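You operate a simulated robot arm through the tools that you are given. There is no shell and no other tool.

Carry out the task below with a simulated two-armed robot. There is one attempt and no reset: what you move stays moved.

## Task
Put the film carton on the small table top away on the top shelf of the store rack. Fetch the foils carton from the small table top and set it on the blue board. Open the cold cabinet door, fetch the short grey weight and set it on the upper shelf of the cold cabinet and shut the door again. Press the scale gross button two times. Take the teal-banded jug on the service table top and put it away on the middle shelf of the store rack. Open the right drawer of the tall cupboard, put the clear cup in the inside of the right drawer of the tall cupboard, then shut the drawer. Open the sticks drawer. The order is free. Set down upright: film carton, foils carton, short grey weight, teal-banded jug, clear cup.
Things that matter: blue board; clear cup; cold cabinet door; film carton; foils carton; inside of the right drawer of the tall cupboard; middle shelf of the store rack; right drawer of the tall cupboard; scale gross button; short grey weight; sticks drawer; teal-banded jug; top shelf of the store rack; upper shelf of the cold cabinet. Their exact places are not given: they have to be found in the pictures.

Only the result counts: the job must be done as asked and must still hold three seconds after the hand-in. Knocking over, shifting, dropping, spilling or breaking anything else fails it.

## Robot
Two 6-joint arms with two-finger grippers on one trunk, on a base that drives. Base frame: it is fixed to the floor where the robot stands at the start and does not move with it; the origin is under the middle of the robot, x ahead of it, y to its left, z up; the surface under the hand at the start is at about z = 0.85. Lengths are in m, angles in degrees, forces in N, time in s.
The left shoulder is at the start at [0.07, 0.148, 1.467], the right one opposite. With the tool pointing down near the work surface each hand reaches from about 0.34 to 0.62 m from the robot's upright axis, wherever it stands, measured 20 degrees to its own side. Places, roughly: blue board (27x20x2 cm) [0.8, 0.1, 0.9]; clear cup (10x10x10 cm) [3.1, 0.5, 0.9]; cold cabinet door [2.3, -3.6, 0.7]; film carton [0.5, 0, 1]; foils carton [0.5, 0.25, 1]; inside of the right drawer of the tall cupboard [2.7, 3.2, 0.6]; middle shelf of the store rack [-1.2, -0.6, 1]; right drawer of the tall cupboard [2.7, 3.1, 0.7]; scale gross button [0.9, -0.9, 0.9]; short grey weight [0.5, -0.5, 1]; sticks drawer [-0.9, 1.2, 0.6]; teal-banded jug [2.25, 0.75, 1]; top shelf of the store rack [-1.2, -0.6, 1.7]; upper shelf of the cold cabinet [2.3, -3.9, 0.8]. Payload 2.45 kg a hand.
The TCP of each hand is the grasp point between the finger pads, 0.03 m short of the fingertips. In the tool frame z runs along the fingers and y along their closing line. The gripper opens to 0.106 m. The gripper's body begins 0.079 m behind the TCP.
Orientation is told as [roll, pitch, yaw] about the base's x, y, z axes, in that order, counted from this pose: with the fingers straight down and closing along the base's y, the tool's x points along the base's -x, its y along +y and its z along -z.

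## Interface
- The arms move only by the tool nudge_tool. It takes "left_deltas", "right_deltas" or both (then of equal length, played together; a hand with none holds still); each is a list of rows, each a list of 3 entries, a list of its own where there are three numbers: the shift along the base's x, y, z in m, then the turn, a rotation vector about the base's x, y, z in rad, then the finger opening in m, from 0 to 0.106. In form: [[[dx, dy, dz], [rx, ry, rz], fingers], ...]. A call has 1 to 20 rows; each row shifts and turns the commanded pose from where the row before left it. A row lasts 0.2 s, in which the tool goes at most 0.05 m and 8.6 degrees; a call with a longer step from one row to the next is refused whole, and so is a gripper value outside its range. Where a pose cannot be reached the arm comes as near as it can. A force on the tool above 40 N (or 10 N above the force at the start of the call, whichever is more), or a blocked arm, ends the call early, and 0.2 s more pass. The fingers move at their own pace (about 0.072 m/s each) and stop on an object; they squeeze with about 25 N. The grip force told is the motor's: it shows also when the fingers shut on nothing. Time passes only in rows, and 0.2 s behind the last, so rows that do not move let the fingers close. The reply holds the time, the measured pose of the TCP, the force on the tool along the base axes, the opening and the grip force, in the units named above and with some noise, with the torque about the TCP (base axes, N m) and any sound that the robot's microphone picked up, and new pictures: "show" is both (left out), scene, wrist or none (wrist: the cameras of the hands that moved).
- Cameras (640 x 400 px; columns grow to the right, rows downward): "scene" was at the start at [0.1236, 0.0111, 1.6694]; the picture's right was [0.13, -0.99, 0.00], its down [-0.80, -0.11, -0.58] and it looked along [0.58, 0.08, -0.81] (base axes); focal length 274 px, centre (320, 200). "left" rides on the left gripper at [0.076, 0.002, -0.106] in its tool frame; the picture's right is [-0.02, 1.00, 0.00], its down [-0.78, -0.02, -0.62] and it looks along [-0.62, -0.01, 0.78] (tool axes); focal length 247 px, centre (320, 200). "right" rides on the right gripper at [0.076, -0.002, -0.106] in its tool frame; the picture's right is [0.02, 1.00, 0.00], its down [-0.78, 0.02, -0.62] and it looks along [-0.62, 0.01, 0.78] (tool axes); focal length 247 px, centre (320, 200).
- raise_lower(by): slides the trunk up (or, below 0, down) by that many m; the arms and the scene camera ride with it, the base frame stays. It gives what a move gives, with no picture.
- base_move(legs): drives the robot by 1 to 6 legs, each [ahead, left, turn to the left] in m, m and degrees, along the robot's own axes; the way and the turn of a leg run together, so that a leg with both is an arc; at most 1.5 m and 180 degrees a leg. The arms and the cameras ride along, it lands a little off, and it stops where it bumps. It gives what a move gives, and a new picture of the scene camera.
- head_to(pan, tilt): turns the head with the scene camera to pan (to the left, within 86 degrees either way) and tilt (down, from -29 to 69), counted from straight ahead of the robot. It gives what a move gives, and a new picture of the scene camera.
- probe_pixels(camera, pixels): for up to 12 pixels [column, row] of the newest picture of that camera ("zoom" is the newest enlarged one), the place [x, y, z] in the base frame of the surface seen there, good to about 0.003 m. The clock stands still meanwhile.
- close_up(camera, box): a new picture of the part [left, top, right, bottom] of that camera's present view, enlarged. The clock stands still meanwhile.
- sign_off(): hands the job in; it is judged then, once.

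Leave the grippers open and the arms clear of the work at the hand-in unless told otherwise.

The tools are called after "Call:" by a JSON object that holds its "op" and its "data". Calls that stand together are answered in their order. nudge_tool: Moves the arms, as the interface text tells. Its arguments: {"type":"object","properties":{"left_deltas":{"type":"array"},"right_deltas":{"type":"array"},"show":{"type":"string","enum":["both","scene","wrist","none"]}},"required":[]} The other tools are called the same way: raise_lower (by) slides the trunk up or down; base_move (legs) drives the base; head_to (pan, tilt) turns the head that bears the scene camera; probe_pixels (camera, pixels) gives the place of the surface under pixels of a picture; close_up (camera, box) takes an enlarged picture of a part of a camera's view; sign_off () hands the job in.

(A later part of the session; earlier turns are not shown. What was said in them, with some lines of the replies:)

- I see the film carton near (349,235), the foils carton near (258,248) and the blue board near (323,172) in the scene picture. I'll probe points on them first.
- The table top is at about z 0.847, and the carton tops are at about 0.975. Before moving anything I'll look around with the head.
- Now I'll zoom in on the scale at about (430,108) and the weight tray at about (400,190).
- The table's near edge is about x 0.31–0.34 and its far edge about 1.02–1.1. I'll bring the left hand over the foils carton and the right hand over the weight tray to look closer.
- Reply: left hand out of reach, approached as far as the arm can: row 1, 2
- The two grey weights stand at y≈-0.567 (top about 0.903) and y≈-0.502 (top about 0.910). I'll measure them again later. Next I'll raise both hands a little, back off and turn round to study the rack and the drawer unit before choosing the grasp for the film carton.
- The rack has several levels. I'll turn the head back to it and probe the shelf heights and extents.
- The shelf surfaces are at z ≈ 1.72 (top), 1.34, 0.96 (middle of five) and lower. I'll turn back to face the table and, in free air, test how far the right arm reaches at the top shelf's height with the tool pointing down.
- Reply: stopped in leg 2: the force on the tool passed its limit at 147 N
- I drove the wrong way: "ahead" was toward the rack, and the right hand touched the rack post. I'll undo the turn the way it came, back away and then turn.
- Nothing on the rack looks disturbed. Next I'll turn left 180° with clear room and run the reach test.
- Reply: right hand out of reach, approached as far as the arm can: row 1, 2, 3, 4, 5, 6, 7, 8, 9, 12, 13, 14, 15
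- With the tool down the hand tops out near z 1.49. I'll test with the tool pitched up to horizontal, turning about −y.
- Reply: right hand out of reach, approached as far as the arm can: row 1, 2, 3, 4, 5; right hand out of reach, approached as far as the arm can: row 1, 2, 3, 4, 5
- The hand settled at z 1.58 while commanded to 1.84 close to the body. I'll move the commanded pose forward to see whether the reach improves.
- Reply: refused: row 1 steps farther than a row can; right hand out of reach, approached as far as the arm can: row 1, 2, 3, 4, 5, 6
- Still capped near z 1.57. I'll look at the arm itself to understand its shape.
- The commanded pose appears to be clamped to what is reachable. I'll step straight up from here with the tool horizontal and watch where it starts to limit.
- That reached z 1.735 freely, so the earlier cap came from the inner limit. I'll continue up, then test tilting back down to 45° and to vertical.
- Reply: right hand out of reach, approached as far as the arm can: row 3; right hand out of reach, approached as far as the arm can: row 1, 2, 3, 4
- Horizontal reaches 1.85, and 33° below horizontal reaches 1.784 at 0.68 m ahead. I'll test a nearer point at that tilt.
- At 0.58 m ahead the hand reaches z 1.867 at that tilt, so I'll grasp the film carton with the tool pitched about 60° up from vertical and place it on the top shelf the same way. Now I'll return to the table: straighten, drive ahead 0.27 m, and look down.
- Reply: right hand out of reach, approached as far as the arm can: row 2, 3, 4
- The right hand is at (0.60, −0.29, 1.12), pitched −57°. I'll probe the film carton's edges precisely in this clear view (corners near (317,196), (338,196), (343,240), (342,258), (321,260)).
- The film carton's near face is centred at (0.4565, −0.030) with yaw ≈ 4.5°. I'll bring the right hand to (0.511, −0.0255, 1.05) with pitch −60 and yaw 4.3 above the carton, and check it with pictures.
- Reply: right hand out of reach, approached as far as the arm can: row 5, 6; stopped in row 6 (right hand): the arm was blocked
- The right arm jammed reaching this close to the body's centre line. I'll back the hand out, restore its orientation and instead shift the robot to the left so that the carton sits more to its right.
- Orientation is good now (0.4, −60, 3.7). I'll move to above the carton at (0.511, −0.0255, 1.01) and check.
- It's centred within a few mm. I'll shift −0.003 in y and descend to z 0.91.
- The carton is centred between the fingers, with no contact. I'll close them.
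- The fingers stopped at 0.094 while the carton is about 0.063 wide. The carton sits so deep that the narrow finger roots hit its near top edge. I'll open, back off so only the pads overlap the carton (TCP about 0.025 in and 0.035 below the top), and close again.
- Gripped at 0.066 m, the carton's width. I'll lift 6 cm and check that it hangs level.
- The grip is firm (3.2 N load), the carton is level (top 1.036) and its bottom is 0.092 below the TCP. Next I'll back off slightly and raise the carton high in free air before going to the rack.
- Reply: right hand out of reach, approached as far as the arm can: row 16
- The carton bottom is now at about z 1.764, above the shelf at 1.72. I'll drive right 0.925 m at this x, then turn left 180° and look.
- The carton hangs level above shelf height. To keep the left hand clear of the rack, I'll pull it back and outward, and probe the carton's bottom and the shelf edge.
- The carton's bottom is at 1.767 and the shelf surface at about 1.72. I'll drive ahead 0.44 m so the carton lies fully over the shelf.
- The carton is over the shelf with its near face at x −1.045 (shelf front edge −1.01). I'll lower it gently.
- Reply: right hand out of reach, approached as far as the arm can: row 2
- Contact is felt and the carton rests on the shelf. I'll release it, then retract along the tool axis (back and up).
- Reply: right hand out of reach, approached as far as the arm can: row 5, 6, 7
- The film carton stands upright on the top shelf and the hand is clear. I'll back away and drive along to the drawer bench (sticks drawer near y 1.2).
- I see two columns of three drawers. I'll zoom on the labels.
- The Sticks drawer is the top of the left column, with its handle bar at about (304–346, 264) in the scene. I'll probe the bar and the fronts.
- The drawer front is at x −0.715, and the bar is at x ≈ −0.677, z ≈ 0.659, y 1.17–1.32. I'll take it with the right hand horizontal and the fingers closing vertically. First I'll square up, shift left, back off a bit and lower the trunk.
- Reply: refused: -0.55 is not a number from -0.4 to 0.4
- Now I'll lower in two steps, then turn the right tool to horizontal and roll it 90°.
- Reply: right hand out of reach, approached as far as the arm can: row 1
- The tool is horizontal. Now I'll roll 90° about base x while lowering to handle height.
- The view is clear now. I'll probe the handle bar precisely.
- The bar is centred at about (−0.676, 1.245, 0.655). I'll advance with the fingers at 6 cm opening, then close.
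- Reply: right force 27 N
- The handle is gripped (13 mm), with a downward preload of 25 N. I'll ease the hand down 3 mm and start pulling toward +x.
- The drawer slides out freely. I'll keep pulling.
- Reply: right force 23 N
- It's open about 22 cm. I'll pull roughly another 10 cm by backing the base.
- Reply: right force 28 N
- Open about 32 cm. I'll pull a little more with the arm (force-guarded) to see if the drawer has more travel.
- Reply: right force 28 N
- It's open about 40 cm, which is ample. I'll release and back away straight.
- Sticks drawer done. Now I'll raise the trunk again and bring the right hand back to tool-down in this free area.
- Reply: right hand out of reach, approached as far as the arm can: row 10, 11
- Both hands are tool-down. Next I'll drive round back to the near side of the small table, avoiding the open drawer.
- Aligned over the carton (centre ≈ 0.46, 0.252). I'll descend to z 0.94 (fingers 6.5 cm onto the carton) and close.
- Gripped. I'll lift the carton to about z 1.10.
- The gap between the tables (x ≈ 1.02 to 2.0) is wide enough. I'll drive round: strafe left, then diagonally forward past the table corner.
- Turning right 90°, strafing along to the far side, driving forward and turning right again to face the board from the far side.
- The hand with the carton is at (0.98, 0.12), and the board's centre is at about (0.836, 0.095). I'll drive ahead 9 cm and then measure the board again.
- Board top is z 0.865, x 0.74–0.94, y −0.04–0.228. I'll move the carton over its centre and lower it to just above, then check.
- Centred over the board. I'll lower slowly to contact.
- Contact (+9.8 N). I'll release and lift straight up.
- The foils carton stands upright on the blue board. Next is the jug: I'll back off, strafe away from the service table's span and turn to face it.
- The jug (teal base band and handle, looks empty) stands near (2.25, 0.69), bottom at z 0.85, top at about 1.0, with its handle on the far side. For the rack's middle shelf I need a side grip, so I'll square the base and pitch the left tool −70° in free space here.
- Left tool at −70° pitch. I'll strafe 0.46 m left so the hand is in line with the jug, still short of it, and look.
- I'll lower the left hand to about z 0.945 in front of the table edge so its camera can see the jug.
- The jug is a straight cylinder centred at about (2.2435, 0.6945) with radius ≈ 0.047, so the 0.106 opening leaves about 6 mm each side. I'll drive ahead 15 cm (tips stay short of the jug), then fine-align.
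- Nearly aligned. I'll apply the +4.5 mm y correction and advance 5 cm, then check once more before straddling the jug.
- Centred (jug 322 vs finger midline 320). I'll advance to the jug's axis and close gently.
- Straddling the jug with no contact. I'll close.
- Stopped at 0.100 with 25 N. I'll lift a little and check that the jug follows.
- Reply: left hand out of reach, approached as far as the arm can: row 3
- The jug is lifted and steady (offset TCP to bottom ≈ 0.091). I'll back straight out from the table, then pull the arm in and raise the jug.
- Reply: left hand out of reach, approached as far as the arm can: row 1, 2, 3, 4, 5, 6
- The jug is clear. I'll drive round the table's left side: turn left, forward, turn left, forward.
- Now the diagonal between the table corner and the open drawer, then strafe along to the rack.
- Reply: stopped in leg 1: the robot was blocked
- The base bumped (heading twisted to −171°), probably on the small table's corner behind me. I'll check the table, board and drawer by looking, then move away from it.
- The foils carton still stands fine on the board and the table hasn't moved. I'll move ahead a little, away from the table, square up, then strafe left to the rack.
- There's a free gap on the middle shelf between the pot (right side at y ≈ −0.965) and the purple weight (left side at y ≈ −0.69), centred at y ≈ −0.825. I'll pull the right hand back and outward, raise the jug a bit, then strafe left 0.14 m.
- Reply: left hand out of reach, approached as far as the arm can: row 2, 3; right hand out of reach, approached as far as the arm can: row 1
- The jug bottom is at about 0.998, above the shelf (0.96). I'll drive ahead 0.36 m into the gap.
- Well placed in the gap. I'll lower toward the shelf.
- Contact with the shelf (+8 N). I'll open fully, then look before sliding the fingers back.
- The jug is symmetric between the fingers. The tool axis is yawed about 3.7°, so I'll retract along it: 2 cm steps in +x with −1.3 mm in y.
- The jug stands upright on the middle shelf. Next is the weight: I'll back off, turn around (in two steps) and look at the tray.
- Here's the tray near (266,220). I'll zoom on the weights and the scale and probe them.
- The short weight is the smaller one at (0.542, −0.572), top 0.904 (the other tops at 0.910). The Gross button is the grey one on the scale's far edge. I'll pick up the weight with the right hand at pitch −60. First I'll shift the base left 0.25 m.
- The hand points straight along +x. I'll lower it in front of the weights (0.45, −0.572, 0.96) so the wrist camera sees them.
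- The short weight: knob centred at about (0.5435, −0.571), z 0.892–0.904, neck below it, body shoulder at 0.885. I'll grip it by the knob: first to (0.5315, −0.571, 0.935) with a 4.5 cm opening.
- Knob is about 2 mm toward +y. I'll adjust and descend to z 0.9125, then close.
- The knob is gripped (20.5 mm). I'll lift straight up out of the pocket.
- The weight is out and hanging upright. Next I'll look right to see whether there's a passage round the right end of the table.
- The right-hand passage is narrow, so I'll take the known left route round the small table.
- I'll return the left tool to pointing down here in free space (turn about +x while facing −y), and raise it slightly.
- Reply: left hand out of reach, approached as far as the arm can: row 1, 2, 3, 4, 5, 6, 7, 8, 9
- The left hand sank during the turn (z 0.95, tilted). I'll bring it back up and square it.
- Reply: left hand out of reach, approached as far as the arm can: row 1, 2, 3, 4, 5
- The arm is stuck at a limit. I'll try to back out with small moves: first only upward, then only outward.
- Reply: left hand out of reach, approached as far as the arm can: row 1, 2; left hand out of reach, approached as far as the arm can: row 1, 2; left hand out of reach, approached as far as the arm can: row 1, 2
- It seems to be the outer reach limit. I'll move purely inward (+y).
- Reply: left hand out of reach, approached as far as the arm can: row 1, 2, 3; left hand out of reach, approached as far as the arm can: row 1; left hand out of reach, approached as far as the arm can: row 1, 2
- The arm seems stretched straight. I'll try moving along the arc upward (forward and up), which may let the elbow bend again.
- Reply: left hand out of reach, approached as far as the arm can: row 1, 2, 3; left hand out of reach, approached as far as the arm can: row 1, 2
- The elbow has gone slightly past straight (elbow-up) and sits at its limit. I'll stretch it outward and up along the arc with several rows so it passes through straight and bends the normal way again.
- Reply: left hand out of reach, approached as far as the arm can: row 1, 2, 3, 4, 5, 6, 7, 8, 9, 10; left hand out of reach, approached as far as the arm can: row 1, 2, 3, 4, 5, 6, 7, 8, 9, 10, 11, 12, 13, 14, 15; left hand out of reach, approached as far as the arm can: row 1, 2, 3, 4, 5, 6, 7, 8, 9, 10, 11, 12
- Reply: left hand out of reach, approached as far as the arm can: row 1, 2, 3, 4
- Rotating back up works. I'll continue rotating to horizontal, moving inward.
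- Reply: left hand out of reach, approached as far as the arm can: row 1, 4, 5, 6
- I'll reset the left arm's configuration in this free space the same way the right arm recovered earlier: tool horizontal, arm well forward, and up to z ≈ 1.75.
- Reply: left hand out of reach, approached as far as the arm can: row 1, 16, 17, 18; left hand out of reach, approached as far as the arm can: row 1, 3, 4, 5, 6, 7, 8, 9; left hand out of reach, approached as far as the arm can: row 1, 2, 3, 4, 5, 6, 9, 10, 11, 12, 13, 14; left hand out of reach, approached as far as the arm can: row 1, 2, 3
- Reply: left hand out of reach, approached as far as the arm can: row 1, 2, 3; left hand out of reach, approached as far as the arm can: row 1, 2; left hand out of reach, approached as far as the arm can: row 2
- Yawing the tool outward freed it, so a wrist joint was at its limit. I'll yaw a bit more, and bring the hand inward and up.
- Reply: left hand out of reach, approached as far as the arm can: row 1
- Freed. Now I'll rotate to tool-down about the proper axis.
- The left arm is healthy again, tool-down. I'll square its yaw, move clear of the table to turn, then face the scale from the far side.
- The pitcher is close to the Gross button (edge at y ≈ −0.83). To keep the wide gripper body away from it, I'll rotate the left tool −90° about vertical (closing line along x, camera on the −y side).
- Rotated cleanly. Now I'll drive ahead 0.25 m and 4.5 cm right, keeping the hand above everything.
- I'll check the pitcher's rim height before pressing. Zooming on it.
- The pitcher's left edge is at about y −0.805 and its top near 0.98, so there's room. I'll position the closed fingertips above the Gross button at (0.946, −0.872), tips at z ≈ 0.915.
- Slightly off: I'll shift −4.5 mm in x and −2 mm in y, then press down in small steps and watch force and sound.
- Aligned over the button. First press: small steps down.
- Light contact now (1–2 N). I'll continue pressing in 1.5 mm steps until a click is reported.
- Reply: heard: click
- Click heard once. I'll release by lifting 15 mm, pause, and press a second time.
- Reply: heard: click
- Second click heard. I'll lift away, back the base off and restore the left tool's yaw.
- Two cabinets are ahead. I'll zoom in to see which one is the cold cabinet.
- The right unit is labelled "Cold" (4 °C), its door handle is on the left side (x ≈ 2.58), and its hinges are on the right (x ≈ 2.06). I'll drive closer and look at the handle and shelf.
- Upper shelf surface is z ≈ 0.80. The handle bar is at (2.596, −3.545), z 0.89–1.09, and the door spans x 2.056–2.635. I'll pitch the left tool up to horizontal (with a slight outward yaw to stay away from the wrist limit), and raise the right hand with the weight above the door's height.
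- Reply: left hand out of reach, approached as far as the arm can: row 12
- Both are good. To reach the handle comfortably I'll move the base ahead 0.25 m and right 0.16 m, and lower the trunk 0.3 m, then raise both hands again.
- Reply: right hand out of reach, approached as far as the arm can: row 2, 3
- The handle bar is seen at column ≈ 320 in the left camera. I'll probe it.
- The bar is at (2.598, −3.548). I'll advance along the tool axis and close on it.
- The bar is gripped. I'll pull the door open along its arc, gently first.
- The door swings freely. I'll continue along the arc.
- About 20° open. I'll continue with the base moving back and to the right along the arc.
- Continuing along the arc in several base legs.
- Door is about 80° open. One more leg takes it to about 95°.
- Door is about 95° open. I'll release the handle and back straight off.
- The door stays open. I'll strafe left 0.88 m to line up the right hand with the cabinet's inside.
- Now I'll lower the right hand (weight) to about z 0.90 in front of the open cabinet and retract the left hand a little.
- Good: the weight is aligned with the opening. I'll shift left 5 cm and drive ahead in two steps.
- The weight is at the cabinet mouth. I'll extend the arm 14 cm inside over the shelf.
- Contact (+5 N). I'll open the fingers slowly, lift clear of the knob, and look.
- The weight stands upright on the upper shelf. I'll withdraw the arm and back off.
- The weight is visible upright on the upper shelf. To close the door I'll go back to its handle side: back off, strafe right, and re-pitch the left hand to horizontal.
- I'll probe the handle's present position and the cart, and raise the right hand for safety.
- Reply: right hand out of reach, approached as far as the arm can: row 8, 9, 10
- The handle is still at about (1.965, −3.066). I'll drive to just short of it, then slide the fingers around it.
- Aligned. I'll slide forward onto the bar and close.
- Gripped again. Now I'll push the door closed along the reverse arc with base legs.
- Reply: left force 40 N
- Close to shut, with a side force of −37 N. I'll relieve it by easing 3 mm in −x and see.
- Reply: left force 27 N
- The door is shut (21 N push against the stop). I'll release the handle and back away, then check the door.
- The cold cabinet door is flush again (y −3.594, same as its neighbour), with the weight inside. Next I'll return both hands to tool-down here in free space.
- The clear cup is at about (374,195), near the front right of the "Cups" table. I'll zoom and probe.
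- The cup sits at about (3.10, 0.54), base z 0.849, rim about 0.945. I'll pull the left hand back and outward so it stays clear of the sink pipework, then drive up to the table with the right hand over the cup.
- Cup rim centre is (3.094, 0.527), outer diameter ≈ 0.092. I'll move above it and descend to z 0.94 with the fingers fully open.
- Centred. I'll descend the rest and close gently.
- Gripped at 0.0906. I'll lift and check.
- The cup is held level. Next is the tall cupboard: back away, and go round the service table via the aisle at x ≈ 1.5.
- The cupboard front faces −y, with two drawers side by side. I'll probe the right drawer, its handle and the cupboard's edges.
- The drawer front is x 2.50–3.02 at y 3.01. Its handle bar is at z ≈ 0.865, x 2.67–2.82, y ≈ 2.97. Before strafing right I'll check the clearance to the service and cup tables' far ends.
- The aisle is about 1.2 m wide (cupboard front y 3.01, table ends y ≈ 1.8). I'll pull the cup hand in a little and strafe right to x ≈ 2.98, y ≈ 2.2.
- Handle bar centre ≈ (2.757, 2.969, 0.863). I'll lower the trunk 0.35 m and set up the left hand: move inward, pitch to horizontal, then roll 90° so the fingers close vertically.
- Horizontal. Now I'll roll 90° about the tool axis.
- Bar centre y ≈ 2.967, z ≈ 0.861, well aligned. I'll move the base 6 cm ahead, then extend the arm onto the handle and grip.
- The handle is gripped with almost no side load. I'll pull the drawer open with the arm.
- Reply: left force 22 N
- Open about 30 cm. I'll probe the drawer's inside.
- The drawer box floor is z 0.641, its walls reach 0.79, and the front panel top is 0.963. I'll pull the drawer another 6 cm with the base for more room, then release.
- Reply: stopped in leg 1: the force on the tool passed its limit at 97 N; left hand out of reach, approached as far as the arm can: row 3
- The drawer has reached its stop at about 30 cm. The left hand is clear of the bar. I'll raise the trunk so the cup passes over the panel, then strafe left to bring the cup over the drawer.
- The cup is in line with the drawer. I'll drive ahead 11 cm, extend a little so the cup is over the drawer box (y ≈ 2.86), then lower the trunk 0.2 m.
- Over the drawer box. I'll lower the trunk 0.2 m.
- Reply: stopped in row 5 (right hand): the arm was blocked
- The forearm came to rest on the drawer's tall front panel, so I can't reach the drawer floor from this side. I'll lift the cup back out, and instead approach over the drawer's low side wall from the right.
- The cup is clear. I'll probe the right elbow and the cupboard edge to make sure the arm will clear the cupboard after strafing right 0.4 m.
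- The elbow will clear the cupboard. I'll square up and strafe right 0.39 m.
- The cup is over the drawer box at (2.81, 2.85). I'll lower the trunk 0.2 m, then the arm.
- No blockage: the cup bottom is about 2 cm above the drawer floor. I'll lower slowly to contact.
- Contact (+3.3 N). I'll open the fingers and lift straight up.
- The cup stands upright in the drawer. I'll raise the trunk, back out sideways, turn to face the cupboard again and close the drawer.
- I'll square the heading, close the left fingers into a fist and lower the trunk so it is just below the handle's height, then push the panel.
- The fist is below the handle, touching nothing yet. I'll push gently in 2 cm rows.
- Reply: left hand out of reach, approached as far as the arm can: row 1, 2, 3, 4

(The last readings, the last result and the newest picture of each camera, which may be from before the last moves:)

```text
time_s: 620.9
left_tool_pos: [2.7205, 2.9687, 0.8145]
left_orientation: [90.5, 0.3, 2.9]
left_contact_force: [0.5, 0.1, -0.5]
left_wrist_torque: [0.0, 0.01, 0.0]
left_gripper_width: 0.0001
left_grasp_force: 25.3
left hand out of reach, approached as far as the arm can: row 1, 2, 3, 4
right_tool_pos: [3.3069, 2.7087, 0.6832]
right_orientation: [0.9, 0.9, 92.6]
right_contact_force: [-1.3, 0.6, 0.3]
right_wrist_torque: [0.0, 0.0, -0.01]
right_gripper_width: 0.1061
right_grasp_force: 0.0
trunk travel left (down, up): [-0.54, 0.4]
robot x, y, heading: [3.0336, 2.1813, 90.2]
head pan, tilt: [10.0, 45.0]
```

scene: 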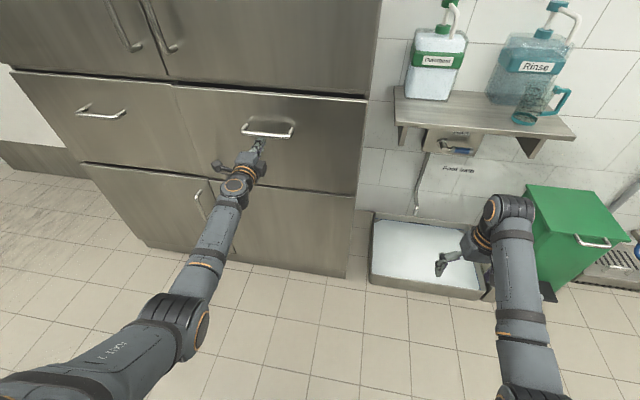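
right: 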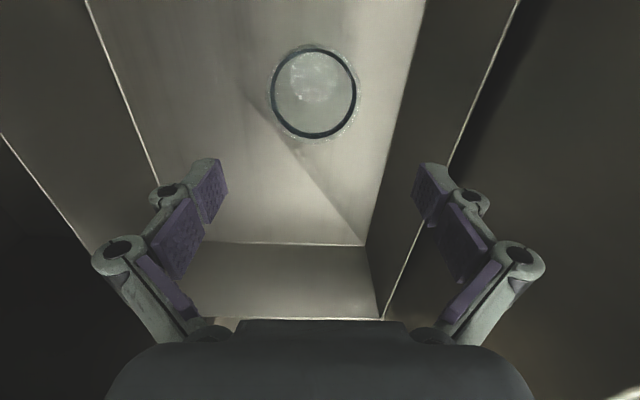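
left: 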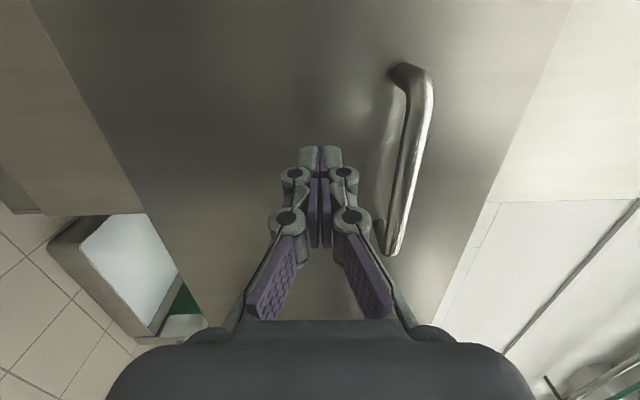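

Almost shut: the tip is at 2.999 and the arm is fully stretched. I'll move the base ahead a couple of cm to finish.

Call:
{"op": "base_move", "data": {"legs": [[0.012, 0, 0]]}}

Call:
{"op": "nudge_tool", "data": {"left_deltas": [[[0, 0, 0], [0, 0, 0], 0.0]], "show": "scene"}}

Call:
{"op": "probe_pixels", "data": {"camera": "scene", "pixels": [[340, 150], [330, 120], [140, 130], [340, 85], [300, 240], [200, 110]]}}

```text
time_s: 621.6
left_tool_pos: [2.7198, 2.9802, 0.8167]
left_orientation: [90.6, 0.4, 2.9]
left_contact_force: [0.2, -4.4, 1.2]
left_wrist_torque: [0.03, -0.03, -0.05]
left_gripper_width: 0.006
left_grasp_force: 28.5
right_tool_pos: [3.3057, 2.7208, 0.6838]
right_orientation: [1.0, 0.8, 92.5]
right_contact_force: [1.0, 0.0, -0.4]
right_wrist_torque: [-0.01, -0.04, 0.0]
right_gripper_width: 0.106
right_grasp_force: 0.1
trunk travel left (down, up): [-0.54, 0.4]
robot x, y, heading: [3.0412, 2.1903, 90.2]
head pan, tilt: [10.0, 45.0]
```

scene: 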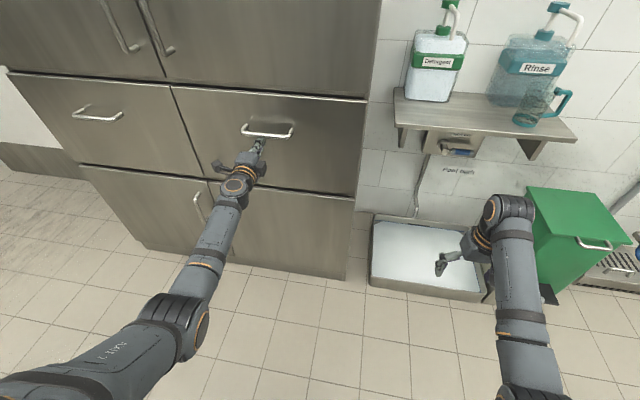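

```text
time_s: 622.0
left_tool_pos: [2.7195, 2.9793, 0.8148]
left_orientation: [90.6, 0.4, 2.8]
left_contact_force: [0.9, -5.1, 1.7]
left_wrist_torque: [-0.01, -0.01, -0.04]
left_gripper_width: 0.0059
left_grasp_force: 29.1
right_tool_pos: [3.3078, 2.7205, 0.684]
right_orientation: [0.9, 0.8, 92.6]
right_contact_force: [-0.5, -1.2, 0.5]
right_wrist_torque: [0.04, -0.01, -0.02]
right_gripper_width: 0.1061
right_grasp_force: 0.1
trunk travel left (down, up): [-0.54, 0.4]
robot x, y, heading: [3.0383, 2.1915, 89.9]
head pan, tilt: [10.0, 45.0]
```

scene: 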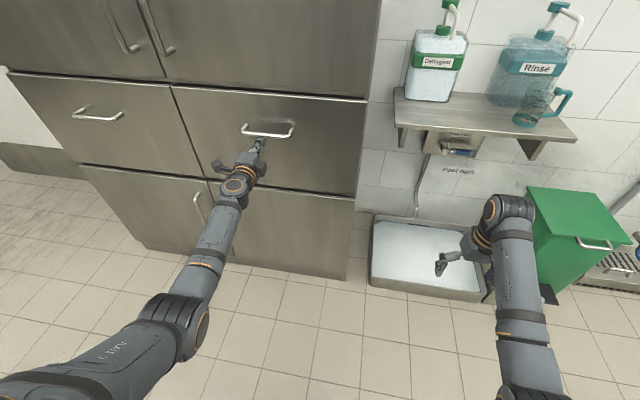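

```text
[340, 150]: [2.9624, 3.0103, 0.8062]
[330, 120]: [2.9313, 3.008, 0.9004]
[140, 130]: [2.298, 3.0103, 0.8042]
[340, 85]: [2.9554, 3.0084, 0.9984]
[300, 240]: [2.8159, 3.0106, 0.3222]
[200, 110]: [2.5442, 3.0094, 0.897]
```

The drawer face is flush (3.010, same as its neighbour). One more slight push makes sure, then I'll back off.

Call:
{"op": "base_move", "data": {"legs": [[0.01, 0, 0]]}}

Call:
{"op": "base_move", "data": {"legs": [[-0.06, 0, 0]]}}

Call:
{"op": "probe_pixels", "data": {"camera": "scene", "pixels": [[340, 150], [330, 120], [140, 130], [340, 85], [300, 240], [330, 135]]}}

```text
time_s: 622.8
left_tool_pos: [2.7206, 2.98, 0.8148]
left_orientation: [90.7, 0.3, 2.9]
left_contact_force: [3.0, -22.1, 7.3]
left_wrist_torque: [0.19, -0.08, -0.29]
left_gripper_width: 0.006
left_grasp_force: 28.8
right_tool_pos: [3.3067, 2.7227, 0.6865]
right_orientation: [1.0, 0.6, 92.6]
right_contact_force: [0.2, 0.2, 0.1]
right_wrist_torque: [0.04, -0.02, 0.03]
right_gripper_width: 0.1059
right_grasp_force: 0.2
trunk travel left (down, up): [-0.54, 0.4]
robot x, y, heading: [3.0332, 2.196, 90.2]
head pan, tilt: [10.0, 45.0]
stopped in leg 1: the force on the tool passed its limit at 51 N (the readings are from after the stop); the commanded pose is now the measured one
```

scene: 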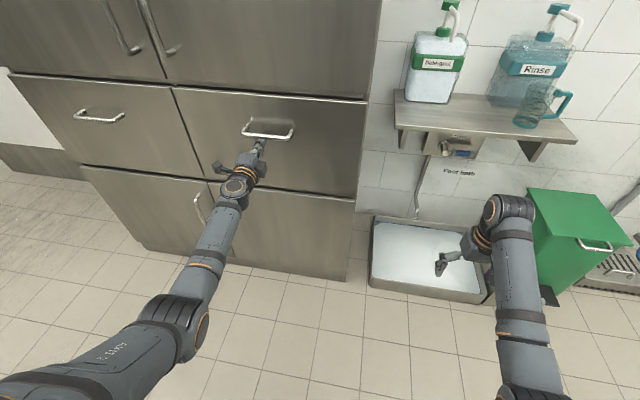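

```text
time_s: 623.8
left_tool_pos: [2.7216, 2.924, 0.8122]
left_orientation: [90.2, 0.4, 2.7]
left_contact_force: [0.0, -0.7, 1.8]
left_wrist_torque: [-0.04, -0.05, -0.01]
left_gripper_width: 0.0
left_grasp_force: 28.3
right_tool_pos: [3.3067, 2.6643, 0.684]
right_orientation: [0.9, 0.9, 92.6]
right_contact_force: [0.3, -0.1, 0.4]
right_wrist_torque: [0.02, 0.03, 0.0]
right_gripper_width: 0.1059
right_grasp_force: 0.0
trunk travel left (down, up): [-0.54, 0.4]
robot x, y, heading: [3.0372, 2.1353, 90.1]
head pan, tilt: [10.0, 45.0]
```

scene: 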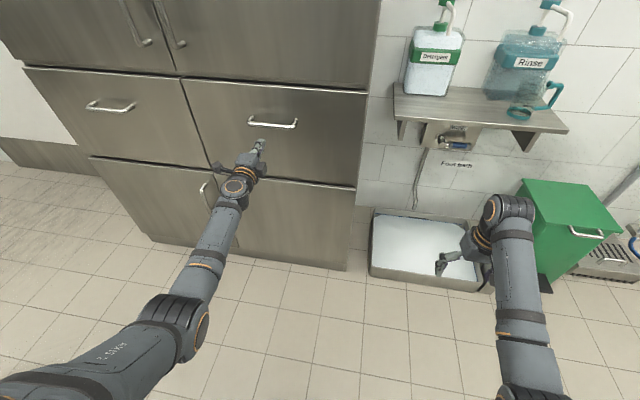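

```text
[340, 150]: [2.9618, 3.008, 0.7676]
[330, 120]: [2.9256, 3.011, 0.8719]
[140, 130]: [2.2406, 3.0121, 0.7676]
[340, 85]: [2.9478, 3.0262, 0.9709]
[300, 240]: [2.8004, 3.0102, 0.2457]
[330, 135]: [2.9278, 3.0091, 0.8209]
```

All seven parts are done. I'll pull the left arm in and open its gripper, then move out of the aisle and take a last look round.

Call:
{"op": "nudge_tool", "data": {"left_deltas": [[[0, -0.03, 0], [0, 0, 0], 0.0], [[0, -0.04, 0], [0, 0, 0], 0.05], [[0, -0.04, 0], [0, 0, 0], 0.106], [[0, -0.04, 0], [0, 0, 0], 0.106], [[0, -0.04, 0], [0, 0, 0], 0.106], [[0, -0.04, 0], [0, 0, 0], 0.106], [[0, 0, 0], [0, 0, 0], 0.106]], "show": "none"}}

Call:
{"op": "raise_lower", "data": {"by": 0.4}}

```text
time_s: 625.4
left_tool_pos: [2.7234, 2.7062, 0.808]
left_orientation: [90.2, 0.2, 2.7]
left_contact_force: [0.3, -0.4, 0.4]
left_wrist_torque: [0.02, -0.01, -0.01]
left_gripper_width: 0.1061
left_grasp_force: 0.0
left hand out of reach, approached as far as the arm can: row 1
right_tool_pos: [3.3093, 2.6662, 0.6843]
right_orientation: [1.0, 0.9, 92.5]
right_contact_force: [0.1, 1.0, -0.1]
right_wrist_torque: [0.03, 0.06, -0.01]
right_gripper_width: 0.106
right_grasp_force: 0.0
trunk travel left (down, up): [-0.54, 0.4]
robot x, y, heading: [3.0298, 2.1393, 90.0]
head pan, tilt: [10.0, 45.0]
```

```text
time_s: 629.2
left_tool_pos: [2.7244, 2.7066, 1.2086]
left_orientation: [90.2, 0.3, 2.7]
left_contact_force: [-0.6, 0.0, 0.6]
left_wrist_torque: [0.0, 0.0, -0.02]
left_gripper_width: 0.1063
left_grasp_force: 0.1
right_tool_pos: [3.3061, 2.6664, 1.0837]
right_orientation: [0.9, 0.9, 92.4]
right_contact_force: [-0.1, -0.1, -0.5]
right_wrist_torque: [0.0, 0.01, 0.0]
right_gripper_width: 0.1059
right_grasp_force: 0.1
trunk travel left (down, up): [-0.94, 0.0]
robot x, y, heading: [3.0358, 2.1367, 90.1]
head pan, tilt: [10.0, 45.0]
```

Call:
{"op": "base_move", "data": {"legs": [[0, 0.8, 0], [0, 0.8, 0], [0, 0, 110]]}}

Call:
{"op": "head_to", "data": {"pan": 0, "tilt": 20}}

Call:
{"op": "close_up", "data": {"camera": "scene", "box": [160, 60, 480, 260]}}

```text
time_s: 642.1
left_tool_pos: [0.9331, 1.6655, 1.2093]
left_orientation: [90.2, 0.3, 110.1]
left_contact_force: [-0.6, 1.0, 0.8]
left_wrist_torque: [0.03, -0.04, 0.01]
left_gripper_width: 0.1061
left_grasp_force: 0.0
right_tool_pos: [0.7966, 2.2352, 1.0844]
right_orientation: [1.0, 0.9, -160.3]
right_contact_force: [0.5, 0.0, 0.3]
right_wrist_torque: [0.05, -0.01, 0.0]
right_gripper_width: 0.1061
right_grasp_force: 0.0
trunk travel left (down, up): [-0.94, 0.0]
robot x, y, heading: [1.3824, 2.1382, -162.9]
head pan, tilt: [10.0, 45.0]
```

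scene: 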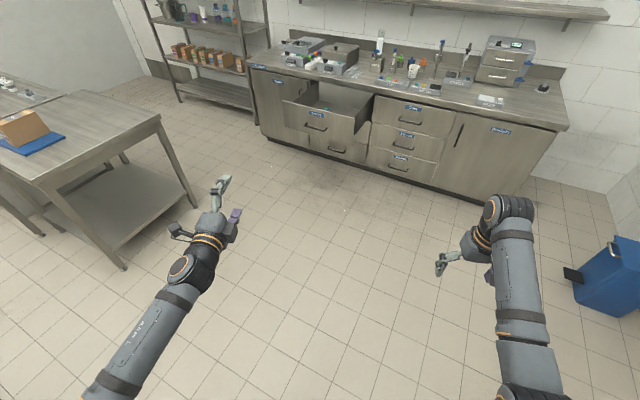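

```text
time_s: 643.0
left_tool_pos: [0.9332, 1.6654, 1.2081]
left_orientation: [90.3, 0.3, 110.0]
left_contact_force: [0.0, 0.6, -0.3]
left_wrist_torque: [0.04, -0.01, -0.02]
left_gripper_width: 0.1058
left_grasp_force: 0.1
right_tool_pos: [0.7979, 2.2343, 1.0846]
right_orientation: [0.9, 0.9, -160.2]
right_contact_force: [0.3, -0.6, 0.1]
right_wrist_torque: [0.0, -0.01, 0.03]
right_gripper_width: 0.1058
right_grasp_force: 0.1
trunk travel left (down, up): [-0.94, 0.0]
robot x, y, heading: [1.3826, 2.1318, -162.8]
head pan, tilt: [0.0, 20.0]
```

scene: 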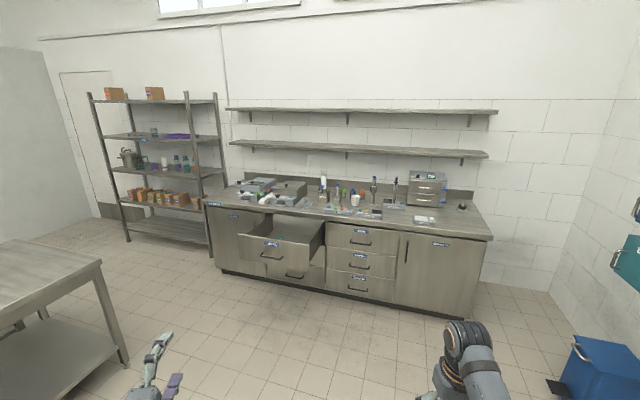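

```text
2.00 times, centred on (320, 160) of scene
```

zoom: 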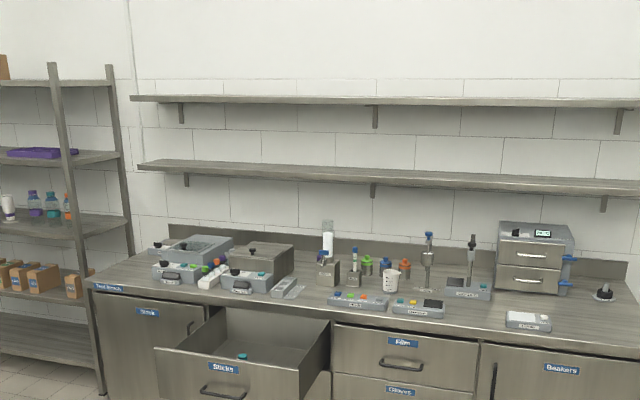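

Call:
{"op": "close_up", "data": {"camera": "scene", "box": [80, 70, 230, 250]}}

Call:
{"op": "head_to", "data": {"pan": 40, "tilt": 35}}

Call:
{"op": "close_up", "data": {"camera": "scene", "box": [0, 60, 400, 310]}}

```text
2.22 times, centred on (155, 160) of scene
```

zoom: 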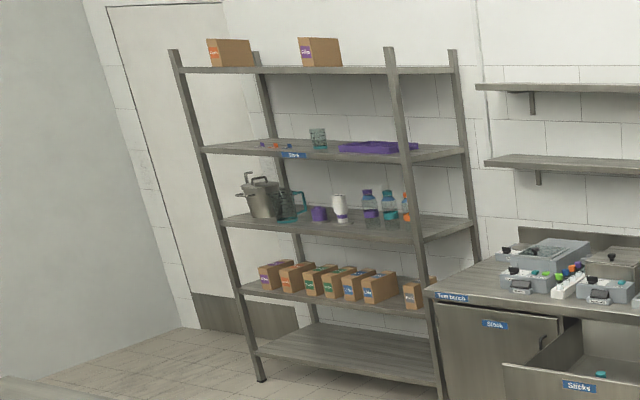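

```text
time_s: 644.1
left_tool_pos: [0.9332, 1.6645, 1.2088]
left_orientation: [90.2, 0.3, 110.0]
left_contact_force: [0.2, -0.5, 0.5]
left_wrist_torque: [0.01, 0.0, 0.01]
left_gripper_width: 0.1058
left_grasp_force: 0.0
right_tool_pos: [0.7977, 2.235, 1.0837]
right_orientation: [1.0, 0.9, -160.1]
right_contact_force: [0.0, 0.3, -0.1]
right_wrist_torque: [-0.01, -0.03, 0.02]
right_gripper_width: 0.1061
right_grasp_force: 0.1
trunk travel left (down, up): [-0.94, 0.0]
robot x, y, heading: [1.3837, 2.133, -162.8]
head pan, tilt: [40.0, 35.0]
```

scene: 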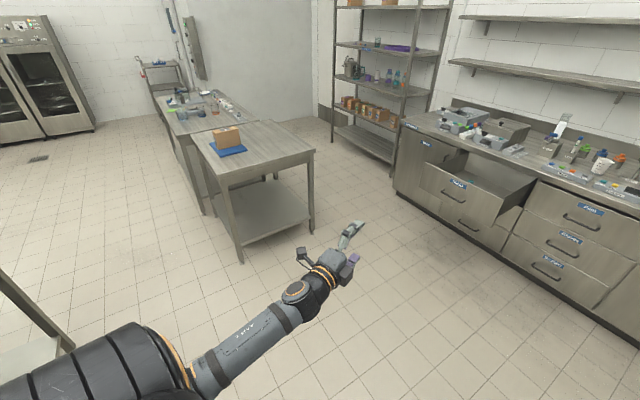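

```text
1.60 times, centred on (200, 185) of scene
```

zoom: 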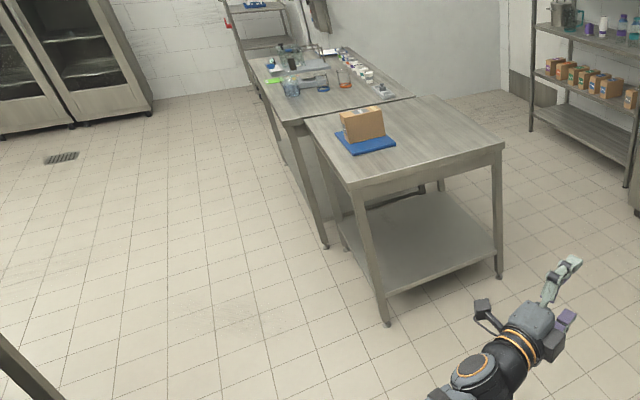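

The last look round shows:

- **Film carton:** standing on the rack's top shelf.
- **Jug:** standing on the rack's middle shelf.
- **Foils carton:** standing on the blue board.
- **Sticks drawer:** open.
- **Cold cabinet:** shut, with the weight on its upper shelf.
- **Cupboard drawer:** shut, with the cup inside.
- **Scale:** two clicks were heard from the Gross button.

The grippers are open and the arms are clear, so I'm handing in.

Call:
{"op": "sign_off", "data": {}}

```text
The job is handed in.
```

I finished all seven parts of the job and handed it in. I don't have the judge's verdict.

- **Film carton:** it stands upright on the top shelf of the store rack.
- **Foils carton:** it stands upright on the blue board. It was still in place at the last look.
- **Short grey weight:** it stands upright on the upper shelf of the cold cabinet, and the door is shut flush with its neighbour. I took the smaller of the two grey weights in the tray as the short one. Its top is about 7 mm lower than the other's.
- **Scale gross button:** I pressed it twice, and heard a click each time.
- **Teal-banded jug:** it stands upright on the middle shelf of the store rack, between the pot and the purple weight.
- **Clear cup:** it was upright on the floor of the right drawer of the tall cupboard when I let go, and I then pushed the drawer shut slowly. I did not see inside after closing.
- **Sticks drawer:** it is open about 40 cm.

I bumped into things along the way:

- The right hand struck a post of the store rack while I was turning.
- The base hit something while I carried the jug, probably a corner of the small table.
- My forearm came to rest on the cupboard drawer's front panel, so I placed the cup from the side instead.

After the rack and table bumps I looked, and nothing appeared moved. The cup was still held level after the third.
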